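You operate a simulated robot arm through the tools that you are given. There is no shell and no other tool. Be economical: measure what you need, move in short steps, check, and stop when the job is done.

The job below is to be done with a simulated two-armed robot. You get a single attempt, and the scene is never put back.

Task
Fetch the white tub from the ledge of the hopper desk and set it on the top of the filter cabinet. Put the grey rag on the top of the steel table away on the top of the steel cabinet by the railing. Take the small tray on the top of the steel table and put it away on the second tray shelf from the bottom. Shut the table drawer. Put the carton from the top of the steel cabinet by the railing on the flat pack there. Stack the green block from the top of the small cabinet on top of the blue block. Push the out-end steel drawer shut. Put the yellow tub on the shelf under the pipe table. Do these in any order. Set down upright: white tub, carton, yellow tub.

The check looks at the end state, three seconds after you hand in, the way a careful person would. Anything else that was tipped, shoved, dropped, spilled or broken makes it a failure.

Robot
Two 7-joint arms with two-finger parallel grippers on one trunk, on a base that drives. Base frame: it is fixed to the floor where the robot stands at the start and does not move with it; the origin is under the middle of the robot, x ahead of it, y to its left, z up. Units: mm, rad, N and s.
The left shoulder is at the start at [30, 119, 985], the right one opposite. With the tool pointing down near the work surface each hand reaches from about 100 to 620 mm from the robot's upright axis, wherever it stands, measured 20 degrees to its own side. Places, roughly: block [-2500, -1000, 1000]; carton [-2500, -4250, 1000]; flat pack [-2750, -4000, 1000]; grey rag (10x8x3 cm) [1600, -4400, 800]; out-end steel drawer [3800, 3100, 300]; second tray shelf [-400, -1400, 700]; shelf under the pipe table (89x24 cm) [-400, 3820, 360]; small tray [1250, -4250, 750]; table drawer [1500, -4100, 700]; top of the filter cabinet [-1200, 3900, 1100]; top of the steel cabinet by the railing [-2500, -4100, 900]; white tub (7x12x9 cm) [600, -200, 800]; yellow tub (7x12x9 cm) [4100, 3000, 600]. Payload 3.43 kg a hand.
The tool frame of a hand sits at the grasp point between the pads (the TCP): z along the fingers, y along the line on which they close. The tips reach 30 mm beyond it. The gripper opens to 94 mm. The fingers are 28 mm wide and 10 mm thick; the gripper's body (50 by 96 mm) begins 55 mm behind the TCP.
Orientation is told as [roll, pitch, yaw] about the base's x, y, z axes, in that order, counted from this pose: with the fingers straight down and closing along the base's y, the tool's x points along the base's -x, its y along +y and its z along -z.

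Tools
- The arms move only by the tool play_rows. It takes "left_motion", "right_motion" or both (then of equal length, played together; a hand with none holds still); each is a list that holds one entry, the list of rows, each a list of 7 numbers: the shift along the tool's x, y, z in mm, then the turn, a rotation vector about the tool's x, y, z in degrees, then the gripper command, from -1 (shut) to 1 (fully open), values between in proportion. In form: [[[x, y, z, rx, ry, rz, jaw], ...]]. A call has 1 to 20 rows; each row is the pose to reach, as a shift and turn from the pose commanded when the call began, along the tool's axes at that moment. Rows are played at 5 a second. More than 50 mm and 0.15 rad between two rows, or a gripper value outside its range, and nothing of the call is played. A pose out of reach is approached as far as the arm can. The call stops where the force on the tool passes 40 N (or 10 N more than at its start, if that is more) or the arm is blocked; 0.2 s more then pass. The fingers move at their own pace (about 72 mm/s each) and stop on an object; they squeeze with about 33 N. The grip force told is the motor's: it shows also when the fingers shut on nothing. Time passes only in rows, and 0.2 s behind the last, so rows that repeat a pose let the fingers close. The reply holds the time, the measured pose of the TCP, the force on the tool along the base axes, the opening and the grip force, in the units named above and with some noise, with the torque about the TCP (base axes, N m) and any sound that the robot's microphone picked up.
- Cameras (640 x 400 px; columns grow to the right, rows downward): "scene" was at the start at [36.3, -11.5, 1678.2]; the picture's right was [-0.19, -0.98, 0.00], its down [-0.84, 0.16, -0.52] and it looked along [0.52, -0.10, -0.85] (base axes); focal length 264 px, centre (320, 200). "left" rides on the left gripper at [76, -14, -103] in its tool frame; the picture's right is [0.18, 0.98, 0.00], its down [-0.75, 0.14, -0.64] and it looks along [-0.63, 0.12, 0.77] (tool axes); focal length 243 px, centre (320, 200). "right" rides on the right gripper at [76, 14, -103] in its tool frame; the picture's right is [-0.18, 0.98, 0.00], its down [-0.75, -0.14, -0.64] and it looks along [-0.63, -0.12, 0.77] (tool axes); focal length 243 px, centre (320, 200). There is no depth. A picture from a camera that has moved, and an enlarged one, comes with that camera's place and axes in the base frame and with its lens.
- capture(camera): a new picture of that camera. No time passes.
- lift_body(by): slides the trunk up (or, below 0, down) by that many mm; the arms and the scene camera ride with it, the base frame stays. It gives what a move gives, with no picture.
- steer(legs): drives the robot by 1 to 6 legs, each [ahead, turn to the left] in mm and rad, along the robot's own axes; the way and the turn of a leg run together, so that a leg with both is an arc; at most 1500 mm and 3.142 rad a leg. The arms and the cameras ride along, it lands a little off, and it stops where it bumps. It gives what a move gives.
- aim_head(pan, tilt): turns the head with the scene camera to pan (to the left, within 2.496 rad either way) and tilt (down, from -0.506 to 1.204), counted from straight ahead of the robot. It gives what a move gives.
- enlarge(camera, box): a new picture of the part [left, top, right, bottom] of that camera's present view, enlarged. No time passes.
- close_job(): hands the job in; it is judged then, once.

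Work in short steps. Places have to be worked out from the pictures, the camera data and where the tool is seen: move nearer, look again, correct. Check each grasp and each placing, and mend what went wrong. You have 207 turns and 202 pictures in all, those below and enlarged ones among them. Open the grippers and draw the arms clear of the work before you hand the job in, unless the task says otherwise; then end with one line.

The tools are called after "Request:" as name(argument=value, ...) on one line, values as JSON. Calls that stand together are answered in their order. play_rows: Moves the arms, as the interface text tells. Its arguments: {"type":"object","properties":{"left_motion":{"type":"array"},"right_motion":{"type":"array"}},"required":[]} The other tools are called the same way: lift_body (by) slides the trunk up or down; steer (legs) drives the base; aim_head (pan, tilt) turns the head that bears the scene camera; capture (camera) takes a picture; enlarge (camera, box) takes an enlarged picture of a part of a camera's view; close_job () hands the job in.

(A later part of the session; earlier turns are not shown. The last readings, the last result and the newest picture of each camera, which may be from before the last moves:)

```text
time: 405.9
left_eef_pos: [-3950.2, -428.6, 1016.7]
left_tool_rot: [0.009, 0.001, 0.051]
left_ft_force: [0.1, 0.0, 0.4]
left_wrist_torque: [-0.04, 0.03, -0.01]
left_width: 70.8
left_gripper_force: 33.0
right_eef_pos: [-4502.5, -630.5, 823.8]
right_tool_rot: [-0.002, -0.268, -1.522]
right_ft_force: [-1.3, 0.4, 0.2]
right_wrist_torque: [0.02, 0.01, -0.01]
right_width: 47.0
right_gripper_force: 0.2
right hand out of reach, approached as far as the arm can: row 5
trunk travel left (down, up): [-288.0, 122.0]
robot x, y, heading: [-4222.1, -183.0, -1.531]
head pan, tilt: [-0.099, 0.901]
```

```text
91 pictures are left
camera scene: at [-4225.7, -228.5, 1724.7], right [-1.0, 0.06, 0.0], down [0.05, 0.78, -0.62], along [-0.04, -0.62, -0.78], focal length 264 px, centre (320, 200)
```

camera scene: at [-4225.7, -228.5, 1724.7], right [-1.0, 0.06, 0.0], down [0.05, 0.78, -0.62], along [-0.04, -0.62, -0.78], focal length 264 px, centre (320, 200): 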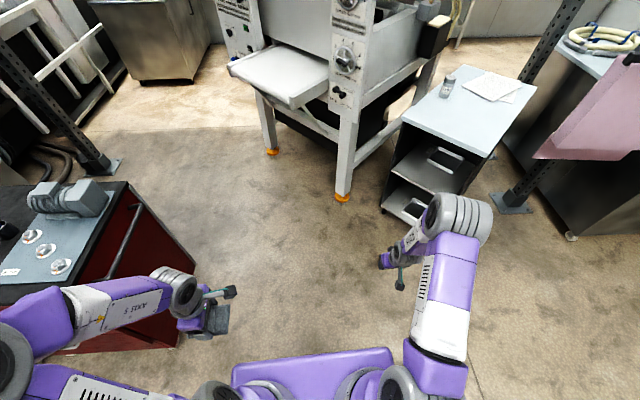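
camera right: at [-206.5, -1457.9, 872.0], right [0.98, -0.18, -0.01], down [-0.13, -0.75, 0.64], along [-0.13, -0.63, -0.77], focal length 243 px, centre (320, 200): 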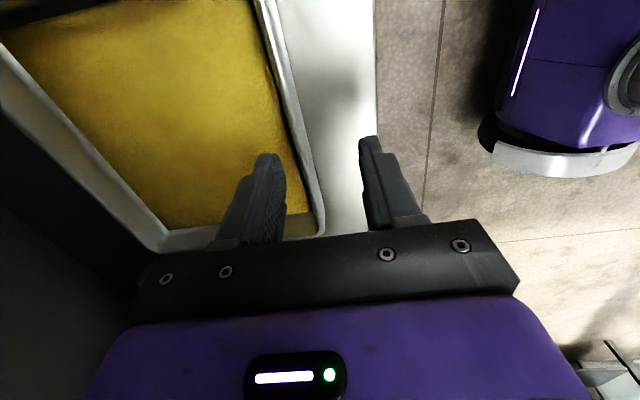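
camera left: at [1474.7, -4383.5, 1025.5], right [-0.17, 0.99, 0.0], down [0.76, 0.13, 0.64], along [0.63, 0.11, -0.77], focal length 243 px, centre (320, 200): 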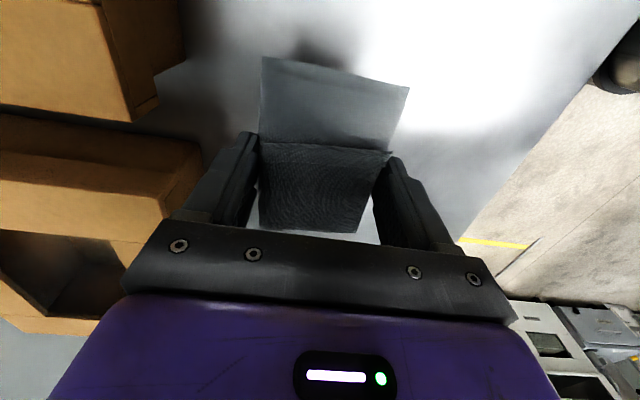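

The elbow bends again. I tuck the right hand, then drive through the passage to the south of the white-topped cabinet.

Request:
play_rows(right_motion=[[[17, 0, -30, 0, 4, 0, 0], [34, 0, -60, 0, 8, 0, 0], [51, 0, -90, 0, 12, 0, 0], [68, 0, -120, 0, 15.4, 0, 0], [84, 0, -148, 0, 15.4, 0, 0]]])

Request:
steer(legs=[[0, 0.098], [1249, 0], [0, 1.153], [830, 0], [0, 0.3], [400, 0]])

Request:
aim_head(pan=0.8, tilt=0.6)

Request:
capture(camera="scene")

```text
time: 407.1
left_eef_pos: [-3949.8, -427.8, 1017.7]
left_tool_rot: [0.005, 0.001, 0.05]
left_ft_force: [0.1, 0.8, -0.4]
left_wrist_torque: [-0.01, -0.03, 0.02]
left_width: 70.8
left_gripper_force: 33.0
right_eef_pos: [-4513.0, -506.8, 946.6]
right_tool_rot: [-0.001, 0.0, -1.522]
right_ft_force: [0.0, 0.3, 0.2]
right_wrist_torque: [0.01, 0.0, -0.01]
right_width: 47.1
right_gripper_force: 0.0
trunk travel left (down, up): [-288.0, 122.0]
robot x, y, heading: [-4218.0, -184.2, -1.526]
head pan, tilt: [-0.099, 0.901]
```

```text
time: 412.8
left_eef_pos: [-3766.0, -1469.0, 1017.3]
left_tool_rot: [0.006, 0.0, 0.163]
left_ft_force: [-0.4, -0.9, -0.1]
left_wrist_torque: [0.0, 0.0, -0.03]
left_width: 71.0
left_gripper_force: 32.7
right_eef_pos: [-4318.8, -1600.1, 944.1]
right_tool_rot: [0.003, 0.031, -1.407]
right_ft_force: [-1.7, 4.1, -2.0]
right_wrist_torque: [-0.2, 0.0, 0.21]
right_width: 46.9
right_gripper_force: 0.1
trunk travel left (down, up): [-288.0, 122.0]
robot x, y, heading: [-4060.5, -1260.4, -1.418]
head pan, tilt: [-0.099, 0.901]
stopped in leg 2: the force on the tool passed its limit at 59 N (the readings are from after the stop); the commanded pose is now the measured one
```

```text
time: 414.0
left_eef_pos: [-3765.3, -1467.6, 1016.8]
left_tool_rot: [0.006, 0.0, 0.164]
left_ft_force: [0.2, -0.2, -0.4]
left_wrist_torque: [0.02, 0.01, -0.02]
left_width: 70.7
left_gripper_force: 33.1
right_eef_pos: [-4318.7, -1600.8, 943.6]
right_tool_rot: [0.003, 0.028, -1.408]
right_ft_force: [-4.1, 5.9, -0.4]
right_wrist_torque: [-0.25, -0.21, 0.23]
right_width: 45.1
right_gripper_force: 0.1
trunk travel left (down, up): [-288.0, 122.0]
robot x, y, heading: [-4060.7, -1257.5, -1.416]
head pan, tilt: [0.799, 0.6]
```

```text
90 pictures are left
camera scene: at [-3994.6, -1276.2, 1749.5], right [-0.58, -0.81, 0.0], down [-0.46, 0.33, -0.83], along [0.67, -0.48, -0.56], focal length 264 px, centre (320, 200)
```

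scene: 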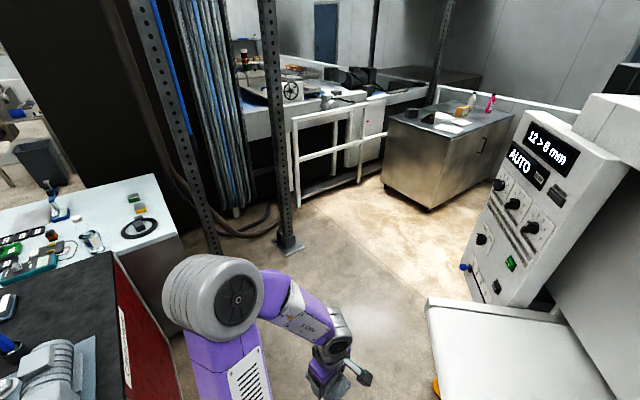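

The right hand grazed the machine's feed table. I back up and take a line further from it.

Request:
steer(legs=[[-150, 0], [0, 0.856], [927, 0], [0, 0.56], [430, 0]])

Request:
aim_head(pan=1.0, tilt=0.7)

Request:
capture(camera="scene")

```text
time: 416.5
left_eef_pos: [-3734.1, -1206.8, 1014.7]
left_tool_rot: [0.007, 0.0, 0.51]
left_ft_force: [0.9, -0.4, -0.6]
left_wrist_torque: [0.02, -0.01, 0.0]
left_width: 70.8
left_gripper_force: 33.4
right_eef_pos: [-4216.1, -1511.0, 942.3]
right_tool_rot: [0.002, 0.056, -1.063]
right_ft_force: [-2.7, 3.6, 2.2]
right_wrist_torque: [-0.16, -0.21, 0.18]
right_width: 46.8
right_gripper_force: 0.1
trunk travel left (down, up): [-288.0, 122.0]
robot x, y, heading: [-4082.1, -1106.6, -1.074]
head pan, tilt: [0.799, 0.6]
stopped in leg 2: the force on the tool passed its limit at 61 N (the readings are from after the stop); the commanded pose is now the measured one
```

```text
time: 417.2
left_eef_pos: [-3734.9, -1205.9, 1017.0]
left_tool_rot: [0.007, 0.002, 0.508]
left_ft_force: [0.2, -0.4, -0.5]
left_wrist_torque: [-0.03, 0.02, 0.01]
left_width: 70.8
left_gripper_force: 33.3
right_eef_pos: [-4215.7, -1510.8, 942.5]
right_tool_rot: [0.002, 0.054, -1.064]
right_ft_force: [-2.3, 5.1, -1.6]
right_wrist_torque: [-0.24, -0.05, 0.27]
right_width: 46.9
right_gripper_force: 0.1
trunk travel left (down, up): [-288.0, 122.0]
robot x, y, heading: [-4084.9, -1104.6, -1.076]
head pan, tilt: [1.0, 0.7]
```

```text
89 pictures are left
camera scene: at [-4015.3, -1084.2, 1740.9], right [-0.07, -1.0, 0.0], down [-0.64, 0.05, -0.77], along [0.76, -0.06, -0.64], focal length 264 px, centre (320, 200)
```

scene: 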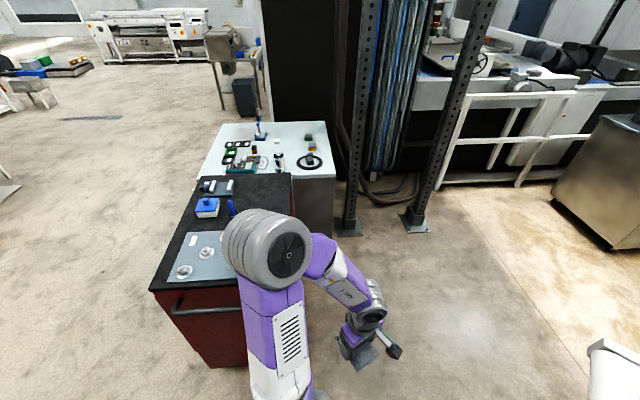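

The right hand is still near the machine. I raise the trunk, back off further, and then follow a middle line.

Request:
steer(legs=[[-200, 0]])

Request:
lift_body(by=118)

Request:
steer(legs=[[0, 0.44], [1077, 0], [0, 0.615], [450, 0]])

Request:
capture(camera="scene")

```text
time: 418.8
left_eef_pos: [-3828.6, -1032.2, 1015.9]
left_tool_rot: [0.008, 0.003, 0.511]
left_ft_force: [0.1, 0.3, -0.7]
left_wrist_torque: [0.02, -0.01, 0.0]
left_width: 70.8
left_gripper_force: 32.2
right_eef_pos: [-4308.9, -1337.5, 942.7]
right_tool_rot: [0.002, 0.053, -1.061]
right_ft_force: [-0.5, 0.0, -0.8]
right_wrist_torque: [0.0, 0.0, 0.0]
right_width: 46.8
right_gripper_force: 0.1
trunk travel left (down, up): [-288.0, 122.0]
robot x, y, heading: [-4181.6, -930.4, -1.072]
head pan, tilt: [1.0, 0.7]
```

```text
time: 420.3
left_eef_pos: [-3827.8, -1034.0, 1134.7]
left_tool_rot: [0.007, 0.001, 0.509]
left_ft_force: [0.0, -0.4, -0.2]
left_wrist_torque: [0.04, 0.0, 0.0]
left_width: 70.7
left_gripper_force: 32.5
right_eef_pos: [-4308.6, -1337.7, 1061.2]
right_tool_rot: [0.003, 0.052, -1.061]
right_ft_force: [0.0, 0.4, 0.4]
right_wrist_torque: [0.03, -0.02, -0.01]
right_width: 47.1
right_gripper_force: 0.1
trunk travel left (down, up): [-406.0, 4.0]
robot x, y, heading: [-4176.6, -932.8, -1.066]
head pan, tilt: [1.0, 0.7]
```

```text
time: 431.1
left_eef_pos: [-2604.8, -1386.8, 1133.8]
left_tool_rot: [0.008, 0.001, 1.511]
left_ft_force: [0.0, -0.6, -0.6]
left_wrist_torque: [-0.01, 0.0, -0.02]
left_width: 70.8
left_gripper_force: 33.3
right_eef_pos: [-2606.9, -1955.7, 1060.0]
right_tool_rot: [0.002, 0.053, -0.061]
right_ft_force: [-0.2, 0.6, -0.1]
right_wrist_torque: [0.03, -0.01, -0.01]
right_width: 46.8
right_gripper_force: 0.1
trunk travel left (down, up): [-406.0, 4.0]
robot x, y, heading: [-2879.9, -1626.4, -0.073]
head pan, tilt: [1.0, 0.7]
```

```text
88 pictures are left
camera scene: at [-2857.8, -1554.9, 1858.9], right [0.8, -0.6, 0.0], down [-0.39, -0.52, -0.77], along [0.46, 0.61, -0.64], focal length 264 px, centre (320, 200)
```

scene: 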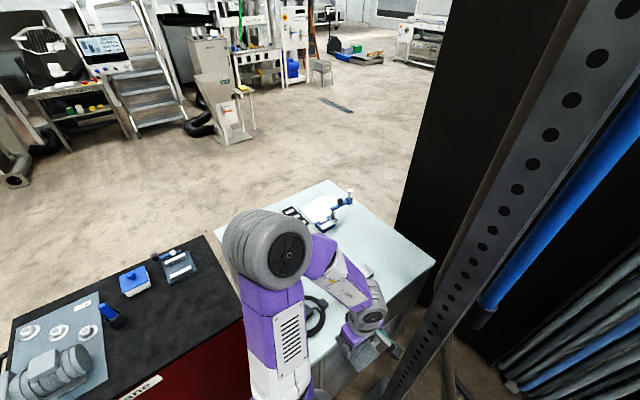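

Two columns stand at about (−2359,−1447) and (−2333,−2093), so I must bring the right arm round via the west. I rotate clockwise to face west and look at the cabinet top.

Request:
steer(legs=[[0, -1.6], [0, -1.47]])

Request:
aim_head(pan=-1.9, tilt=0.8)

Request:
capture(camera="scene")

```text
time: 439.0
left_eef_pos: [-3136.0, -1881.9, 1134.0]
left_tool_rot: [0.007, 0.0, -1.575]
left_ft_force: [-0.5, -1.0, 0.2]
left_wrist_torque: [-0.02, -0.03, -0.01]
left_width: 70.9
left_gripper_force: 33.4
right_eef_pos: [-3166.7, -1313.4, 1059.2]
right_tool_rot: [0.0, 0.052, 3.139]
right_ft_force: [0.5, -0.1, 0.2]
right_wrist_torque: [0.01, -0.01, -0.02]
right_width: 46.8
right_gripper_force: 0.1
trunk travel left (down, up): [-406.0, 4.0]
robot x, y, heading: [-2878.3, -1626.8, 3.122]
head pan, tilt: [1.0, 0.7]
```

```text
time: 441.6
left_eef_pos: [-3136.6, -1881.8, 1132.9]
left_tool_rot: [0.007, 0.0, -1.574]
left_ft_force: [-0.3, 0.1, -0.6]
left_wrist_torque: [-0.03, -0.02, 0.03]
left_width: 70.8
left_gripper_force: 33.5
right_eef_pos: [-3165.7, -1314.5, 1060.3]
right_tool_rot: [0.001, 0.052, 3.138]
right_ft_force: [0.0, -0.2, 0.6]
right_wrist_torque: [0.0, -0.01, -0.01]
right_width: 47.1
right_gripper_force: 0.1
trunk travel left (down, up): [-406.0, 4.0]
robot x, y, heading: [-2875.6, -1629.6, 3.125]
head pan, tilt: [-1.901, 0.799]
```

```text
87 pictures are left
camera scene: at [-2821.6, -1549.6, 1850.6], right [0.94, -0.34, 0.0], down [-0.24, -0.67, -0.7], along [0.24, 0.66, -0.72], focal length 264 px, centre (320, 200)
```

scene: 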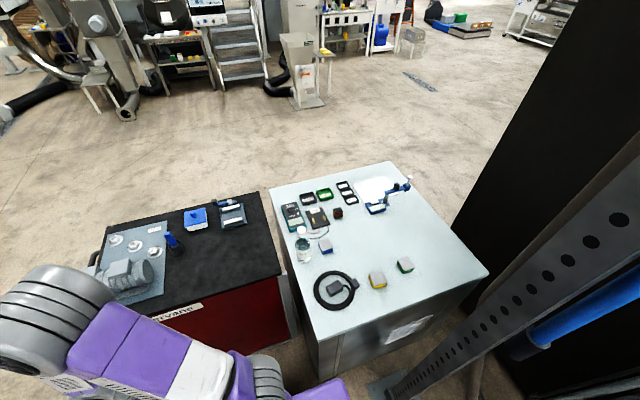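

Now the geometry is clear: blocks are best reached with the left hand from the west-south corner, and that hand holds the rag. So the rag first: I drive south to the steel cabinet by the railing.

Request:
steer(legs=[[0, 1.535], [1300, 0], [0, 0.052]])

Request:
aim_head(pan=0.4, tilt=0.6)

Request:
capture(camera="scene")

```text
time: 452.0
left_eef_pos: [-2757.0, -3151.1, 1133.1]
left_tool_rot: [0.006, 0.0, -0.054]
left_ft_force: [0.1, 0.0, 0.2]
left_wrist_torque: [-0.01, 0.01, -0.01]
left_width: 70.9
left_gripper_force: 32.8
right_eef_pos: [-3326.0, -3152.9, 1060.7]
right_tool_rot: [0.002, 0.052, -1.626]
right_ft_force: [-0.1, 0.1, 0.1]
right_wrist_torque: [-0.01, 0.0, 0.02]
right_width: 47.0
right_gripper_force: 0.1
trunk travel left (down, up): [-406.0, 4.0]
robot x, y, heading: [-2997.5, -2881.8, -1.64]
head pan, tilt: [-1.901, 0.799]
```

```text
time: 454.1
left_eef_pos: [-2756.3, -3151.9, 1135.0]
left_tool_rot: [0.008, 0.002, -0.053]
left_ft_force: [0.1, 0.2, -0.5]
left_wrist_torque: [0.02, -0.03, 0.0]
left_width: 70.9
left_gripper_force: 33.3
right_eef_pos: [-3325.2, -3153.5, 1060.7]
right_tool_rot: [0.002, 0.051, -1.628]
right_ft_force: [0.4, 0.5, -1.0]
right_wrist_torque: [0.04, 0.01, -0.01]
right_width: 47.2
right_gripper_force: 0.1
trunk travel left (down, up): [-406.0, 4.0]
robot x, y, heading: [-2994.0, -2882.8, -1.635]
head pan, tilt: [0.4, 0.6]
```

```text
86 pictures are left
camera scene: at [-2968.6, -2932.9, 1867.5], right [-0.94, -0.33, 0.0], down [-0.18, 0.53, -0.83], along [0.27, -0.78, -0.56], focal length 264 px, centre (320, 200)
```

scene: 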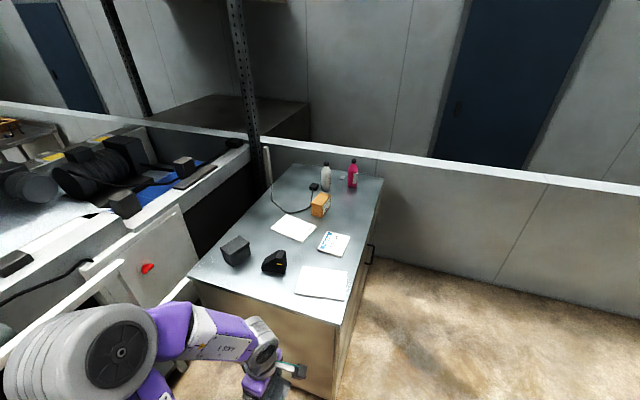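

Request:
enlarge(camera="scene", box=[180, 150, 400, 330])

```text
2.22 times, centred on (290, 240) of scene
camera zoom: at [-2968.6, -2932.9, 1867.5], right [-0.94, -0.33, 0.0], down [-0.18, 0.53, -0.83], along [0.27, -0.78, -0.56], focal length 588 px, centre (387, 111)
```

zoom: 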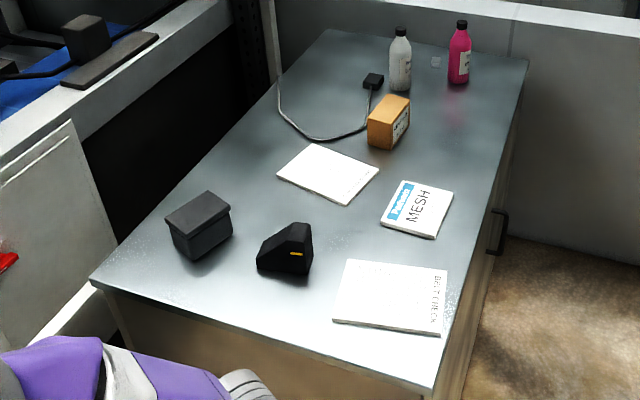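

The cabinet top: orange carton at ≈(−2533,−4200), the MESH flat pack at ≈(−2699,−3928), free area at ≈(−2720,−4190). All are reachable from its west side facing east, so I go there.

Request:
steer(legs=[[0, -0.09], [1370, 0], [0, 1.715]])

Request:
aim_head(pan=0.15, tilt=0.85)

Request:
capture(camera="scene")

```text
time: 457.7
left_eef_pos: [-2840.5, -3581.5, 1134.1]
left_tool_rot: [0.011, 0.001, -0.118]
left_ft_force: [-0.2, -1.2, -1.1]
left_wrist_torque: [0.07, 0.01, -0.01]
left_width: 70.8
left_gripper_force: 33.2
right_eef_pos: [-3408.0, -3546.7, 1058.6]
right_tool_rot: [0.002, 0.053, -1.686]
right_ft_force: [0.3, -0.4, -0.7]
right_wrist_torque: [0.04, -0.02, 0.03]
right_width: 47.2
right_gripper_force: 0.0
trunk travel left (down, up): [-406.0, 4.0]
robot x, y, heading: [-3063.4, -3290.2, -1.701]
head pan, tilt: [0.4, 0.6]
stopped in leg 2: the robot was blocked; the commanded pose is now the measured one
```

```text
time: 458.5
left_eef_pos: [-2840.3, -3575.7, 1134.0]
left_tool_rot: [0.006, 0.0, -0.118]
left_ft_force: [-0.3, 0.1, -0.3]
left_wrist_torque: [-0.06, 0.0, 0.0]
left_width: 70.6
left_gripper_force: 33.0
right_eef_pos: [-3407.8, -3541.6, 1059.9]
right_tool_rot: [0.001, 0.048, -1.688]
right_ft_force: [1.5, 0.2, 0.8]
right_wrist_torque: [0.02, 0.02, -0.04]
right_width: 47.0
right_gripper_force: 0.0
trunk travel left (down, up): [-406.0, 4.0]
robot x, y, heading: [-3068.5, -3288.7, -1.694]
head pan, tilt: [0.15, 0.85]
```

```text
84 pictures are left
camera scene: at [-3060.1, -3335.6, 1846.7], right [-1.0, -0.02, 0.0], down [-0.02, 0.75, -0.66], along [0.02, -0.66, -0.75], focal length 264 px, centre (320, 200)
```

scene: 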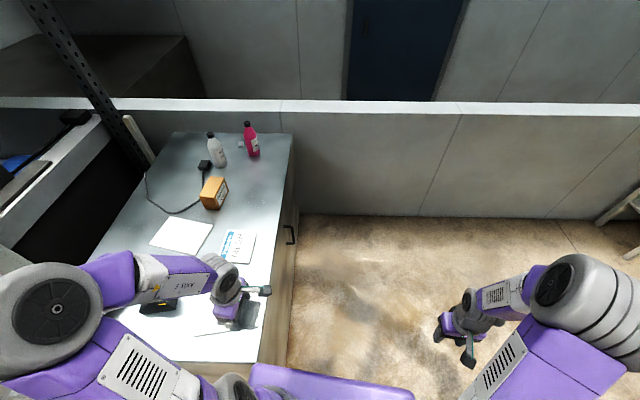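

The base's side touched the cabinet corner. I back off, swing further west, then come alongside and turn east.

Request:
steer(legs=[[-150, 0], [0, -0.5], [450, 0], [0, 0.68], [700, 0], [0, 1.514]])

Request:
aim_head(pan=0.15, tilt=0.85)

Request:
capture(camera="scene")

```text
time: 472.6
left_eef_pos: [-3014.6, -3968.6, 1134.8]
left_tool_rot: [0.007, -0.001, 1.552]
left_ft_force: [-0.4, 0.5, -0.4]
left_wrist_torque: [0.03, -0.03, 0.0]
left_width: 70.9
left_gripper_force: 33.1
right_eef_pos: [-2994.6, -4537.1, 1060.1]
right_tool_rot: [0.001, 0.052, -0.02]
right_ft_force: [-1.3, -0.2, -0.9]
right_wrist_torque: [-0.01, 0.0, 0.02]
right_width: 47.1
right_gripper_force: 0.1
trunk travel left (down, up): [-406.0, 4.0]
robot x, y, heading: [-3280.1, -4223.7, -0.024]
head pan, tilt: [0.15, 0.85]
```

```text
time: 473.2
left_eef_pos: [-3015.5, -3968.2, 1134.3]
left_tool_rot: [0.007, 0.003, 1.55]
left_ft_force: [0.5, 0.0, -0.8]
left_wrist_torque: [0.01, -0.01, 0.01]
left_width: 70.7
left_gripper_force: 32.7
right_eef_pos: [-2994.7, -4535.7, 1061.5]
right_tool_rot: [0.002, 0.051, -0.02]
right_ft_force: [-0.5, 0.3, -0.6]
right_wrist_torque: [-0.02, 0.02, 0.06]
right_width: 47.2
right_gripper_force: 0.1
trunk travel left (down, up): [-406.0, 4.0]
robot x, y, heading: [-3277.8, -4217.8, -0.03]
head pan, tilt: [0.15, 0.85]
```

```text
83 pictures are left
camera scene: at [-3232.0, -4208.8, 1846.6], right [0.12, -0.99, 0.0], down [-0.75, -0.09, -0.66], along [0.66, 0.08, -0.75], focal length 264 px, centre (320, 200)
```

scene: 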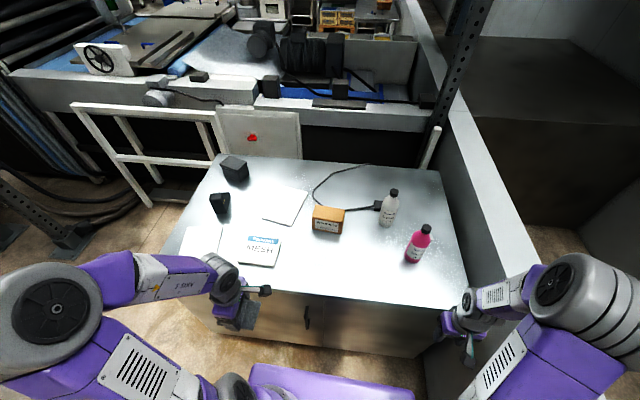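

All clear from here: rag spot ≈(−2735,−4200). I drive 110 mm closer, move the rag over it and lower most of the way.

Request:
steer(legs=[[110, 0.03]])

Request:
play_rows(left_motion=[[[32, -25, 0, 0, 0, 0, -1], [65, -50, 0, 0, 0, 0, -1], [97, -75, 0, 0, 0, 0, -1], [129, -100, 0, 0, 0, 0, -1], [162, -124, 0, 0, 0, 0, -1], [194, -149, 10, 0, 0, 0, -1], [226, -174, 20, 0, 0, 0, -1], [226, -174, 60, 0, 0, 0, -1], [226, -174, 100, 0, 0, 0, -1], [226, -174, 140, 0, 0, 0, -1], [226, -174, 165, 0, 0, 0, -1]]])

Request:
capture(camera="left")

Request:
capture(camera="scene")

```text
time: 474.4
left_eef_pos: [-2912.9, -3961.8, 1133.6]
left_tool_rot: [0.007, 0.001, 1.582]
left_ft_force: [0.6, 0.2, -0.1]
left_wrist_torque: [-0.02, 0.0, -0.01]
left_width: 70.7
left_gripper_force: 33.2
right_eef_pos: [-2874.0, -4530.5, 1060.3]
right_tool_rot: [0.002, 0.049, 0.008]
right_ft_force: [-0.8, 0.2, 0.0]
right_wrist_torque: [0.03, 0.0, 0.03]
right_width: 46.9
right_gripper_force: 0.0
trunk travel left (down, up): [-406.0, 4.0]
robot x, y, heading: [-3171.0, -4221.0, -0.007]
head pan, tilt: [0.15, 0.85]
```

```text
time: 476.8
left_eef_pos: [-2735.9, -4187.0, 969.9]
left_tool_rot: [0.008, 0.0, 1.581]
left_ft_force: [-0.4, -0.4, -1.0]
left_wrist_torque: [0.01, 0.01, 0.01]
left_width: 70.6
left_gripper_force: 32.6
right_eef_pos: [-2875.1, -4530.3, 1059.5]
right_tool_rot: [0.001, 0.05, 0.011]
right_ft_force: [-0.1, 0.5, 1.1]
right_wrist_torque: [0.01, 0.0, -0.01]
right_width: 46.8
right_gripper_force: 0.0
trunk travel left (down, up): [-406.0, 4.0]
robot x, y, heading: [-3165.8, -4219.8, -0.002]
head pan, tilt: [0.15, 0.85]
```

```text
82 pictures are left
camera left: at [-2720.2, -4262.1, 1072.5], right [-0.98, -0.19, 0.01], down [-0.14, 0.75, 0.64], along [-0.13, 0.63, -0.77], focal length 243 px, centre (320, 200)
```

left: 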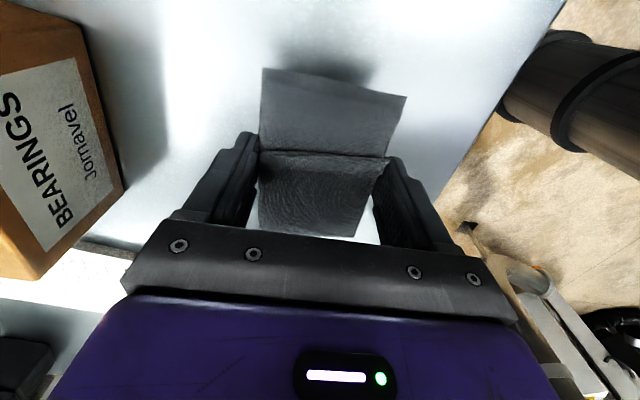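

```text
81 pictures are left
camera scene: at [-3121.3, -4209.2, 1846.6], right [0.15, -0.99, 0.0], down [-0.74, -0.11, -0.66], along [0.65, 0.1, -0.75], focal length 264 px, centre (320, 200)
```

scene: 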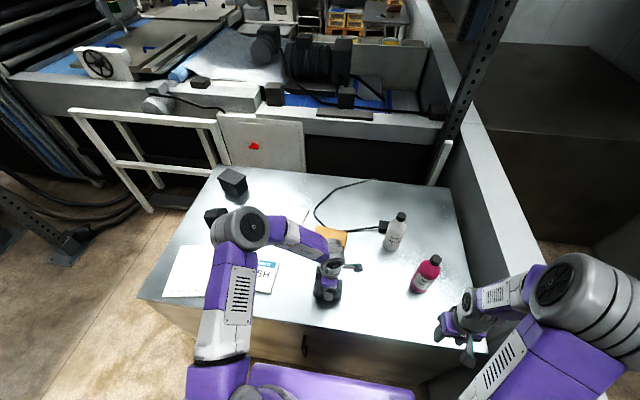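

Spot is free. Lower to contact.

Request:
play_rows(left_motion=[[[0, 0, 10, 0, 0, 0, -1], [0, 0, 18, 0, 0, 0, -1], [0, 0, 24, 0, 0, 0, -1], [0, 0, 28, 0, 0, 0, -1], [0, 0, 32, 0, 0, 0, -1], [0, 0, 36, 0, 0, 0, -1], [0, 0, 40, 0, 0, 0, -1]]])

```text
time: 478.4
left_eef_pos: [-2737.5, -4186.9, 930.0]
left_tool_rot: [0.005, 0.0, 1.582]
left_ft_force: [-1.1, 2.5, 10.3]
left_wrist_torque: [0.33, -0.37, 0.12]
left_width: 70.8
left_gripper_force: 33.1
right_eef_pos: [-2875.9, -4531.0, 1059.8]
right_tool_rot: [0.001, 0.049, 0.011]
right_ft_force: [0.0, -0.4, 0.1]
right_wrist_torque: [-0.01, 0.03, -0.02]
right_width: 46.9
right_gripper_force: 0.0
trunk travel left (down, up): [-406.0, 4.0]
robot x, y, heading: [-3167.3, -4221.6, -0.004]
head pan, tilt: [0.15, 0.85]
```

Contact (10 N). Open and lift straight up.

Request:
play_rows(left_motion=[[[0, 0, 0, 0, 0, 0, 1], [0, 0, 0, 0, 0, 0, 1], [0, 0, -40, 0, 0, 0, 1], [0, 0, -80, 0, 0, 0, 1], [0, 0, -120, 0, 0, 0, 1], [0, 20, -150, 0, 0, 0, 1], [0, 60, -160, 0, 0, 0, 1]]])

Request:
capture(camera="left")

Request:
enlarge(camera="scene", box=[160, 160, 480, 340])

```text
time: 480.0
left_eef_pos: [-2798.2, -4189.1, 1090.9]
left_tool_rot: [0.008, -0.001, 1.582]
left_ft_force: [-0.4, 0.4, 0.6]
left_wrist_torque: [-0.02, -0.05, 0.01]
left_width: 93.9
left_gripper_force: 0.0
right_eef_pos: [-2876.0, -4529.6, 1060.7]
right_tool_rot: [0.001, 0.049, 0.012]
right_ft_force: [0.1, 0.3, -0.1]
right_wrist_torque: [-0.02, -0.03, 0.0]
right_width: 46.8
right_gripper_force: 0.0
trunk travel left (down, up): [-406.0, 4.0]
robot x, y, heading: [-3167.2, -4222.9, -0.001]
head pan, tilt: [0.15, 0.85]
```

```text
80 pictures are left
camera left: at [-2781.9, -4265.3, 1192.7], right [-0.98, -0.19, 0.01], down [-0.14, 0.75, 0.64], along [-0.13, 0.63, -0.77], focal length 243 px, centre (320, 200)
```

left: 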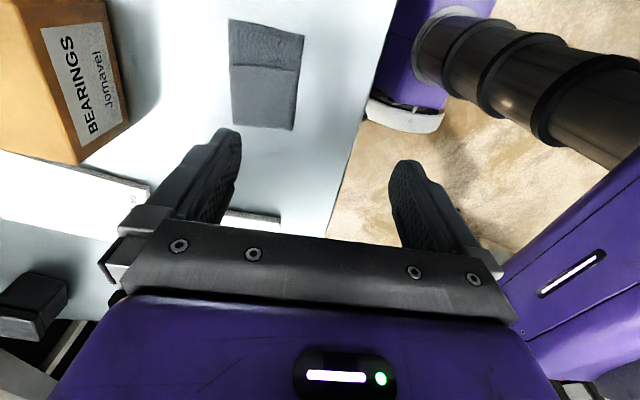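

```text
2.00 times, centred on (320, 250) of scene
camera zoom: at [-3123.0, -4209.4, 1846.6], right [0.15, -0.99, 0.0], down [-0.74, -0.11, -0.66], along [0.65, 0.1, -0.75], focal length 529 px, centre (320, 100)
```

zoom: 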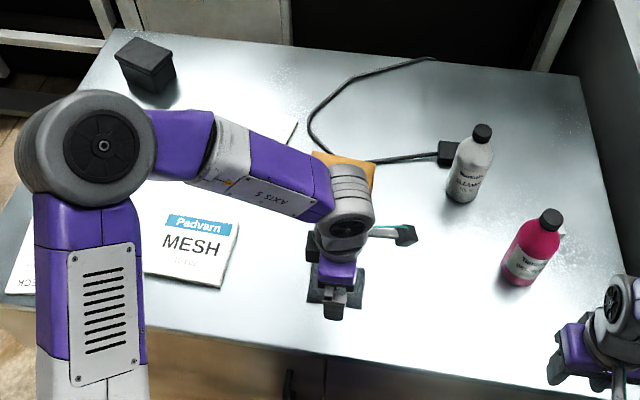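

Rag lies flat on the cabinet. Now the carton: I move the left hand over it, high, to measure it with the wrist camera.

Request:
play_rows(left_motion=[[[5, -42, -15, 0, 0, 0, 1], [9, -84, -30, 0, 0, 0, 1], [13, -126, -45, 0, 0, 0, 1], [17, -168, -45, 0, 0, 0, 1], [21, -205, -45, 0, 0, 0, 1], [24, -225, -45, 0, 0, 0, 1]]])

Request:
capture(camera="left")

Request:
capture(camera="scene")

```text
time: 481.4
left_eef_pos: [-2574.2, -4206.2, 1129.5]
left_tool_rot: [0.01, -0.001, 1.579]
left_ft_force: [0.7, 0.1, -0.2]
left_wrist_torque: [0.02, -0.03, -0.01]
left_width: 93.8
left_gripper_force: 0.1
right_eef_pos: [-2874.5, -4531.6, 1059.5]
right_tool_rot: [0.003, 0.048, 0.011]
right_ft_force: [0.1, -0.9, 0.3]
right_wrist_torque: [-0.01, -0.02, -0.04]
right_width: 47.0
right_gripper_force: 0.0
trunk travel left (down, up): [-406.0, 4.0]
robot x, y, heading: [-3167.4, -4223.2, -0.004]
head pan, tilt: [0.15, 0.85]
```

```text
78 pictures are left
camera left: at [-2557.4, -4282.0, 1232.3], right [-0.98, -0.19, 0.01], down [-0.14, 0.75, 0.64], along [-0.13, 0.63, -0.77], focal length 243 px, centre (320, 200)
```

left: 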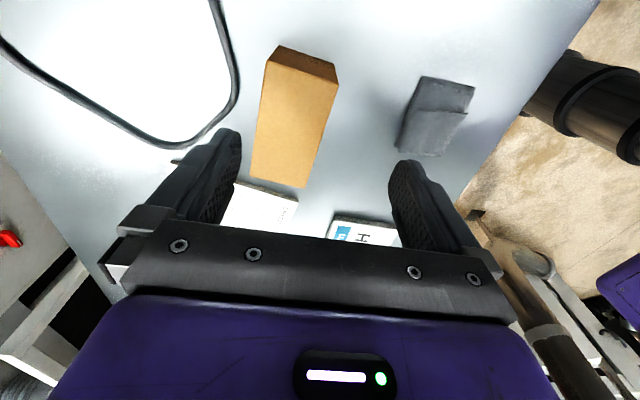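

```text
77 pictures are left
camera scene: at [-3121.2, -4209.5, 1846.6], right [0.15, -0.99, 0.0], down [-0.74, -0.11, -0.66], along [0.65, 0.1, -0.75], focal length 264 px, centre (320, 200)
```

scene: 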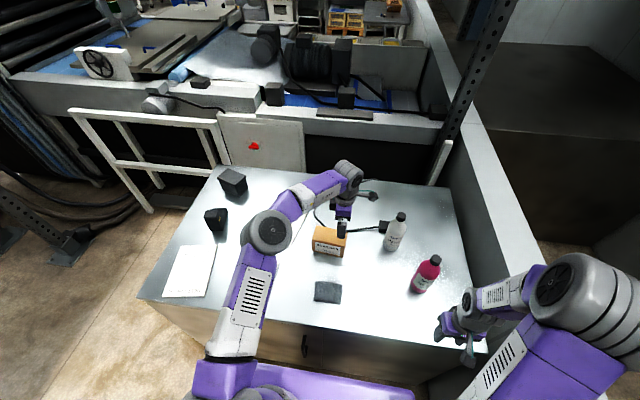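

Carton top: 68 (x) × 129 (y), centre ≈(−2549,−4162), ~95 tall, turned ~4.5°. I align, descend around it and grip.

Request:
play_rows(left_motion=[[[-22, -12, 0, 0, 0, 2.5, 1], [-44, -25, 10, 0, 0, 4.5, 1], [-44, -25, 50, 0, 0, 4.5, 1], [-44, -25, 90, 0, 0, 4.5, 1], [-44, -25, 115, 0, 0, 4.5, 1]]])

Request:
capture(camera="left")

```text
time: 482.6
left_eef_pos: [-2547.2, -4167.8, 1017.3]
left_tool_rot: [0.006, 0.001, 1.502]
left_ft_force: [-0.4, -0.1, -0.6]
left_wrist_torque: [-0.01, -0.01, 0.02]
left_width: 94.1
left_gripper_force: 0.1
right_eef_pos: [-2873.3, -4530.8, 1059.3]
right_tool_rot: [0.0, 0.051, 0.011]
right_ft_force: [0.7, 0.4, 0.3]
right_wrist_torque: [-0.02, -0.01, -0.03]
right_width: 47.1
right_gripper_force: 0.1
trunk travel left (down, up): [-406.0, 4.0]
robot x, y, heading: [-3164.8, -4223.6, 0.0]
head pan, tilt: [0.15, 0.85]
```

```text
76 pictures are left
camera left: at [-2536.2, -4244.2, 1119.6], right [-0.99, -0.12, 0.01], down [-0.08, 0.76, 0.64], along [-0.08, 0.64, -0.77], focal length 243 px, centre (320, 200)
```

left: 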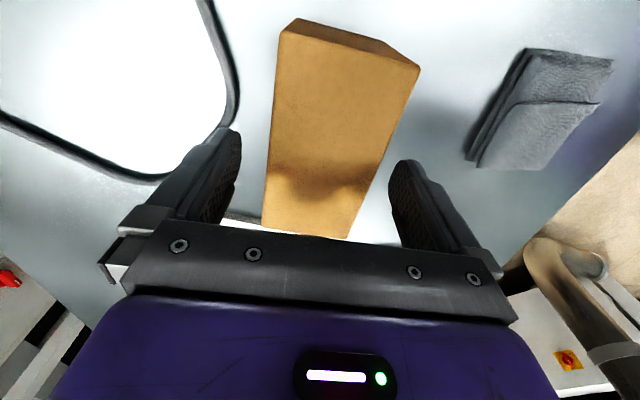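

Well aligned. Descend 70 mm, close, then lift gently.

Request:
play_rows(left_motion=[[[-4, 2, 25, 0, 0, 0, 1], [-4, 2, 50, 0, 0, 0, 1], [-4, 2, 70, 0, 0, 0, 1], [-4, 2, 70, 0, 0, 0, -1], [-4, 2, 70, 0, 0, 0, -1], [-4, 2, 70, 0, 0, 0, -1], [-4, 2, 50, 0, 0, 0, -1], [-4, 2, 15, 0, 0, 0, -1], [-4, 2, -30, 0, 0, 0, -1], [-4, 2, -60, 0, 0, 0, -1]]])

Request:
capture(camera="scene")

```text
time: 484.8
left_eef_pos: [-2549.3, -4161.4, 1077.0]
left_tool_rot: [0.008, 0.0, 1.5]
left_ft_force: [1.5, 0.0, -3.1]
left_wrist_torque: [-0.02, 0.0, -0.01]
left_width: 74.6
left_gripper_force: 32.9
right_eef_pos: [-2875.2, -4530.7, 1060.1]
right_tool_rot: [0.001, 0.051, 0.011]
right_ft_force: [0.1, -0.4, -0.1]
right_wrist_torque: [0.0, -0.02, -0.01]
right_width: 47.0
right_gripper_force: 0.0
trunk travel left (down, up): [-406.0, 4.0]
robot x, y, heading: [-3169.6, -4220.0, -0.002]
head pan, tilt: [0.15, 0.85]
```

```text
75 pictures are left
camera scene: at [-3121.7, -4209.1, 1846.6], right [0.15, -0.99, 0.0], down [-0.74, -0.11, -0.66], along [0.65, 0.1, -0.75], focal length 264 px, centre (320, 200)
```

scene: 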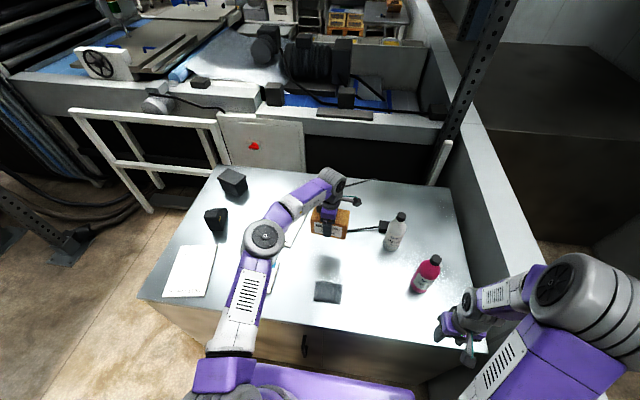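

Carton held and lifted. Move it over the MESH pack centre (−2709,−3898) and lower partway.

Request:
play_rows(left_motion=[[[-31, 22, 0, 0, 0, 0, -1], [-63, 44, 0, 0, 0, 0, -1], [-94, 67, 0, 0, 0, 0, -1], [-125, 89, 0, 0, 0, 0, -1], [-157, 111, 0, 0, 0, 0, -1], [-188, 133, 0, 0, 0, 0, -1], [-220, 156, 0, 0, 0, 0, -1], [-251, 178, 0, 0, 0, 0, -1], [-251, 178, 30, 0, 0, 0, -1], [-251, 178, 60, 0, 0, 0, -1]]])

Request:
capture(camera="left")

Request:
enlarge(camera="scene", box=[160, 180, 400, 360])

```text
time: 487.0
left_eef_pos: [-2711.9, -3897.9, 1020.7]
left_tool_rot: [0.006, 0.002, 1.501]
left_ft_force: [0.4, 0.0, -2.1]
left_wrist_torque: [-0.04, -0.05, -0.02]
left_width: 74.4
left_gripper_force: 33.0
right_eef_pos: [-2875.4, -4530.2, 1061.0]
right_tool_rot: [0.002, 0.052, 0.011]
right_ft_force: [-0.3, 0.2, 0.6]
right_wrist_torque: [-0.03, 0.01, -0.02]
right_width: 47.0
right_gripper_force: 0.0
trunk travel left (down, up): [-406.0, 4.0]
robot x, y, heading: [-3166.8, -4219.1, 0.003]
head pan, tilt: [0.15, 0.85]
```

```text
74 pictures are left
camera left: at [-2701.3, -3974.0, 1123.5], right [-0.99, -0.12, 0.01], down [-0.08, 0.76, 0.64], along [-0.08, 0.64, -0.77], focal length 243 px, centre (320, 200)
```

left: 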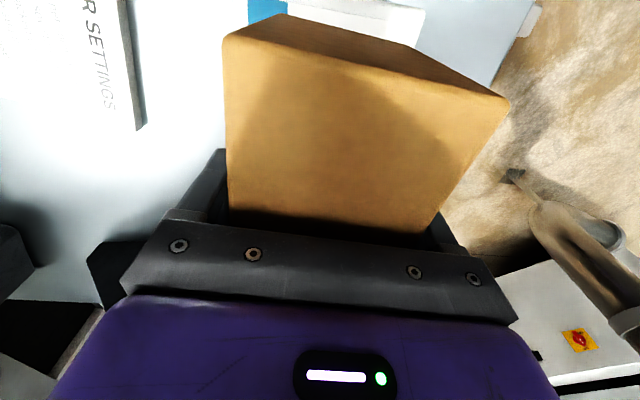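

```text
2.22 times, centred on (280, 270) of scene
camera zoom: at [-3121.4, -4208.4, 1846.6], right [0.15, -0.99, 0.0], down [-0.74, -0.11, -0.66], along [0.65, 0.1, -0.75], focal length 588 px, centre (409, 44)
```

zoom: 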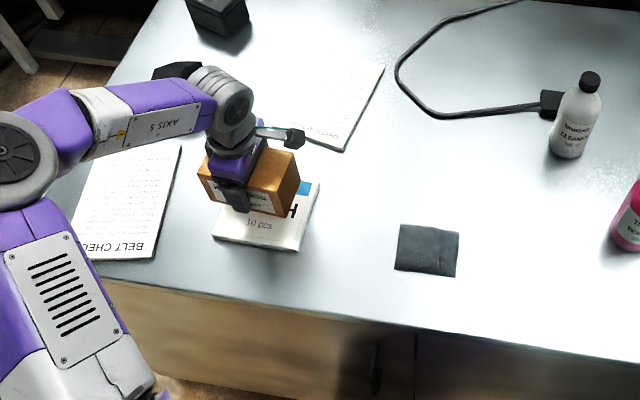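

The carton is over the pack. Lower slowly to contact.

Request:
play_rows(left_motion=[[[0, 0, 15, 0, 0, 0, -1], [0, 0, 30, 0, 0, 0, -1], [0, 0, 40, 0, 0, 0, -1], [0, 0, 45, 0, 0, 0, -1], [0, 0, 49, 0, 0, 0, -1], [0, 0, 53, 0, 0, 0, -1]]])

Request:
enlarge(camera="scene", box=[160, 180, 400, 360])

```text
time: 488.4
left_eef_pos: [-2711.0, -3898.0, 964.5]
left_tool_rot: [0.005, 0.003, 1.503]
left_ft_force: [-1.0, 0.5, -0.2]
left_wrist_torque: [-0.16, -0.02, -0.03]
left_width: 74.4
left_gripper_force: 33.0
right_eef_pos: [-2874.5, -4529.1, 1059.5]
right_tool_rot: [0.001, 0.051, 0.01]
right_ft_force: [0.1, -1.0, -0.5]
right_wrist_torque: [0.04, -0.01, 0.02]
right_width: 46.9
right_gripper_force: 0.1
trunk travel left (down, up): [-406.0, 4.0]
robot x, y, heading: [-3167.3, -4219.1, -0.003]
head pan, tilt: [0.15, 0.85]
```

```text
2.22 times, centred on (280, 270) of scene
camera zoom: at [-3121.9, -4209.0, 1846.6], right [0.15, -0.99, 0.0], down [-0.74, -0.11, -0.66], along [0.65, 0.1, -0.75], focal length 588 px, centre (409, 44)
```

zoom: 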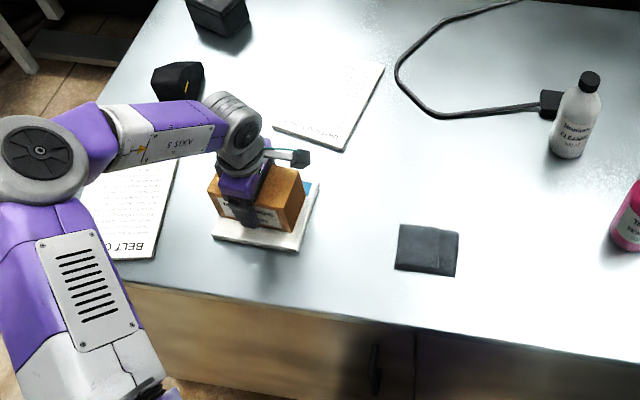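

Nicely over the pack and weight is just coming off. Lower 2 mm more, release and lift.

Request:
play_rows(left_motion=[[[0, 0, 2, 0, 0, 0, -1], [0, 0, 2, 0, 0, 0, 1], [0, 0, 2, 0, 0, 0, 1], [0, 0, -30, 0, 0, 0, 1], [0, 0, -70, 0, 0, 0, 1], [0, 0, -115, 0, 0, 0, 1], [0, 0, -160, 0, 0, 0, 1]]])

Request:
enlarge(camera="scene", box=[160, 180, 400, 360])

Request:
capture(camera="left")

```text
time: 490.0
left_eef_pos: [-2707.1, -3897.7, 1124.4]
left_tool_rot: [0.008, 0.003, 1.502]
left_ft_force: [0.2, -0.1, -0.5]
left_wrist_torque: [0.02, -0.01, 0.03]
left_width: 94.1
left_gripper_force: 0.0
right_eef_pos: [-2876.5, -4530.9, 1060.2]
right_tool_rot: [0.005, 0.049, 0.012]
right_ft_force: [-0.5, -1.3, -0.1]
right_wrist_torque: [0.0, 0.02, 0.01]
right_width: 47.1
right_gripper_force: 0.0
trunk travel left (down, up): [-406.0, 4.0]
robot x, y, heading: [-3165.1, -4218.1, -0.004]
head pan, tilt: [0.15, 0.85]
```

```text
2.22 times, centred on (280, 270) of scene
camera zoom: at [-3122.5, -4209.8, 1846.6], right [0.15, -0.99, 0.0], down [-0.74, -0.11, -0.66], along [0.65, 0.1, -0.75], focal length 588 px, centre (409, 44)
```

zoom: 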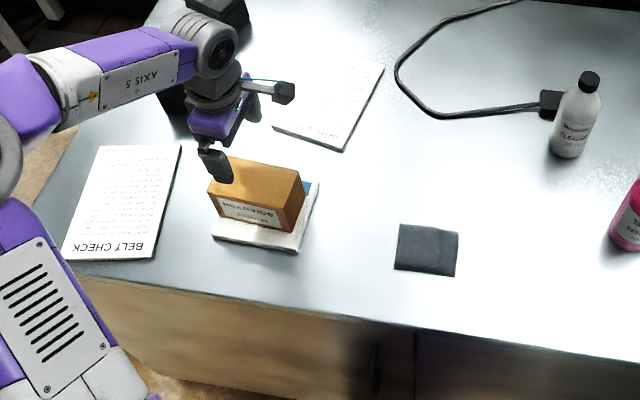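

```text
70 pictures are left
camera left: at [-2697.1, -3974.4, 1226.7], right [-0.99, -0.12, 0.01], down [-0.08, 0.76, 0.64], along [-0.08, 0.64, -0.77], focal length 243 px, centre (320, 200)
```

left: 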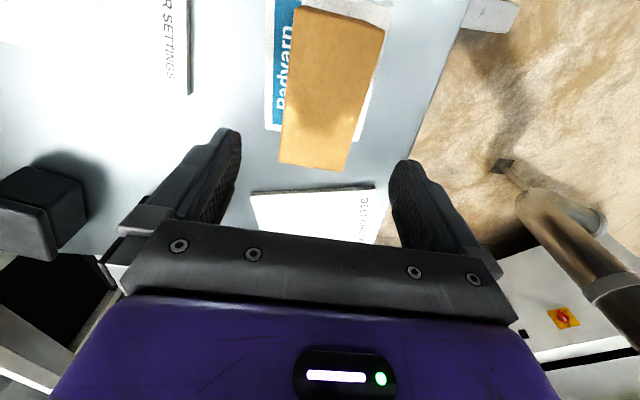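

Carton stands on the flat pack. Now the blocks: I tuck the left hand (turning it back to a sideways-closing grip) and drive north to the cabinet's south-west corner.

Request:
play_rows(left_motion=[[[0, 15, 0, 0, 0, 8, 0], [0, 30, 0, 0, 0, 16, 0], [0, 45, 0, 0, 0, 24, 0], [0, 60, 0, 0, 0, 32, 0], [0, 75, 0, 0, 0, 40, 0], [0, 95, 0, 0, 0, 48, 0], [0, 115, 0, 0, 0, 56, 0], [0, 135, 0, 0, 0, 64, 0], [0, 155, 0, 0, 0, 72, 0], [0, 175, 0, 0, 0, 80, 0], [0, 190, 0, 0, 0, 86, 0]]])

Request:
steer(legs=[[-150, 0], [0, 1.53], [1500, 0], [970, 0]])

Request:
aim_head(pan=-0.3, tilt=0.7)

Request:
capture(camera="scene")

```text
time: 492.4
left_eef_pos: [-2899.0, -3885.1, 1126.2]
left_tool_rot: [-0.001, 0.006, -0.002]
left_ft_force: [1.1, -0.6, 0.3]
left_wrist_torque: [0.01, -0.03, 0.0]
left_width: 46.9
left_gripper_force: 0.1
right_eef_pos: [-2873.7, -4530.6, 1060.6]
right_tool_rot: [0.002, 0.049, 0.01]
right_ft_force: [0.0, -0.9, -0.1]
right_wrist_torque: [0.01, -0.01, 0.02]
right_width: 46.8
right_gripper_force: 0.1
trunk travel left (down, up): [-406.0, 4.0]
robot x, y, heading: [-3171.2, -4226.9, 0.0]
head pan, tilt: [0.15, 0.85]
```

```text
time: 509.2
left_eef_pos: [-3555.3, -1484.6, 1126.2]
left_tool_rot: [-0.001, 0.005, 1.525]
left_ft_force: [-0.2, -0.3, -0.4]
left_wrist_torque: [0.02, -0.02, 0.0]
left_width: 47.0
left_gripper_force: 0.1
right_eef_pos: [-2910.9, -1490.6, 1060.1]
right_tool_rot: [0.001, 0.049, 1.535]
right_ft_force: [0.1, -0.7, 0.3]
right_wrist_torque: [0.04, -0.03, 0.02]
right_width: 47.2
right_gripper_force: 0.1
trunk travel left (down, up): [-406.0, 4.0]
robot x, y, heading: [-3232.1, -1772.6, 1.52]
head pan, tilt: [0.15, 0.85]
```

```text
time: 510.1
left_eef_pos: [-3556.6, -1484.9, 1125.7]
left_tool_rot: [0.0, 0.007, 1.525]
left_ft_force: [0.7, 0.4, 0.4]
left_wrist_torque: [-0.03, -0.06, -0.02]
left_width: 47.0
left_gripper_force: 0.1
right_eef_pos: [-2910.0, -1490.9, 1060.8]
right_tool_rot: [0.001, 0.051, 1.533]
right_ft_force: [0.0, 0.4, 0.1]
right_wrist_torque: [0.03, 0.01, -0.03]
right_width: 46.9
right_gripper_force: 0.1
trunk travel left (down, up): [-406.0, 4.0]
robot x, y, heading: [-3233.6, -1767.1, 1.524]
head pan, tilt: [-0.3, 0.7]
```

```text
69 pictures are left
camera scene: at [-3206.2, -1718.5, 1858.9], right [0.94, -0.34, 0.0], down [-0.22, -0.61, -0.76], along [0.26, 0.72, -0.64], focal length 264 px, centre (320, 200)
```

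scene: 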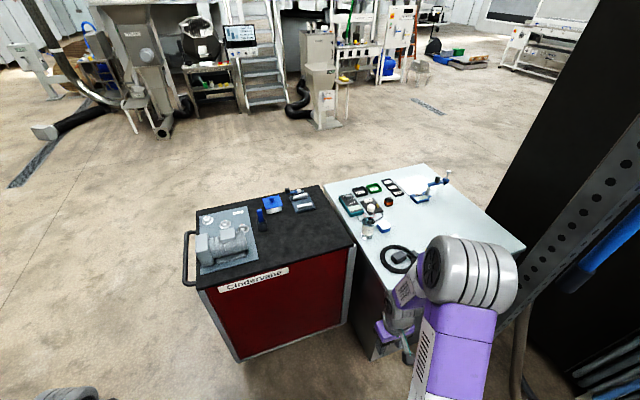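

Proceed around: small step north-west, then approach heading north-east and straighten to east.

Request:
steer(legs=[[0, 0.43], [180, 0], [0, -1.344], [366, 0], [0, -0.61]])

Request:
aim_head(pan=0.2, tilt=0.75)

Request:
capture(camera="scene")

```text
time: 519.7
left_eef_pos: [-2737.8, -1065.7, 1125.0]
left_tool_rot: [-0.001, 0.009, -0.008]
left_ft_force: [0.1, -0.2, 0.3]
left_wrist_torque: [-0.01, 0.01, 0.0]
left_width: 46.8
left_gripper_force: 0.0
right_eef_pos: [-2719.0, -1712.8, 1059.1]
right_tool_rot: [0.002, 0.05, 0.005]
right_ft_force: [-0.4, 0.3, -0.2]
right_wrist_torque: [-0.01, 0.0, 0.0]
right_width: 46.9
right_gripper_force: 0.0
trunk travel left (down, up): [-406.0, 4.0]
robot x, y, heading: [-3012.4, -1401.5, -0.0]
head pan, tilt: [-0.3, 0.7]
```

```text
time: 520.6
left_eef_pos: [-2737.9, -1066.1, 1125.1]
left_tool_rot: [0.001, 0.007, -0.005]
left_ft_force: [-0.2, -0.2, 0.6]
left_wrist_torque: [0.02, -0.01, -0.03]
left_width: 47.1
left_gripper_force: 0.1
right_eef_pos: [-2717.4, -1710.9, 1059.9]
right_tool_rot: [0.003, 0.049, 0.005]
right_ft_force: [-0.2, -0.1, 0.3]
right_wrist_torque: [-0.01, 0.01, -0.01]
right_width: 47.0
right_gripper_force: 0.0
trunk travel left (down, up): [-406.0, 4.0]
robot x, y, heading: [-3013.8, -1401.6, -0.01]
head pan, tilt: [0.201, 0.75]
```

```text
68 pictures are left
camera scene: at [-2959.3, -1384.0, 1854.6], right [0.19, -0.98, 0.0], down [-0.67, -0.13, -0.73], along [0.72, 0.14, -0.68], focal length 264 px, centre (320, 200)
```

scene: 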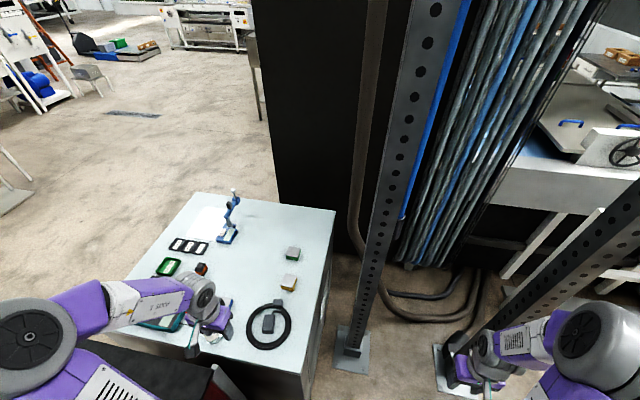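

In position. Zoom on the blocks.

Request:
enlarge(camera="scene", box=[180, 190, 340, 290])

Request:
capture(camera="left")

```text
4.00 times, centred on (260, 240) of scene
camera zoom: at [-2959.3, -1384.0, 1854.6], right [0.19, -0.98, 0.0], down [-0.67, -0.13, -0.73], along [0.72, 0.14, -0.68], focal length 1058 px, centre (560, 40)
```

zoom: 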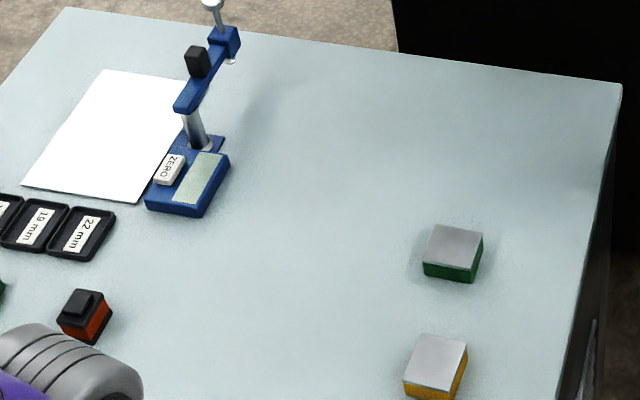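

```text
66 pictures are left
camera left: at [-2813.6, -1079.9, 1228.5], right [-0.18, 0.98, 0.0], down [0.76, 0.14, 0.64], along [0.63, 0.11, -0.77], focal length 243 px, centre (320, 200)
```

left: 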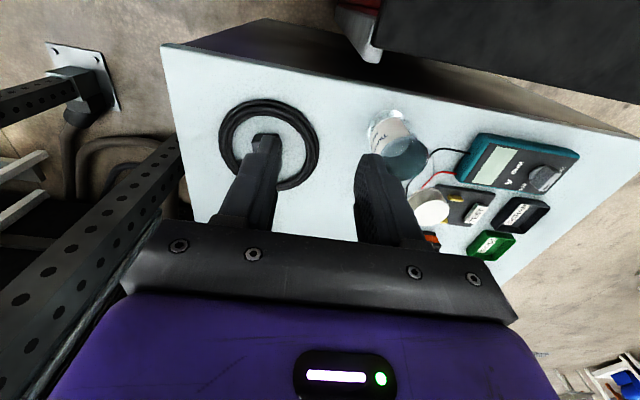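

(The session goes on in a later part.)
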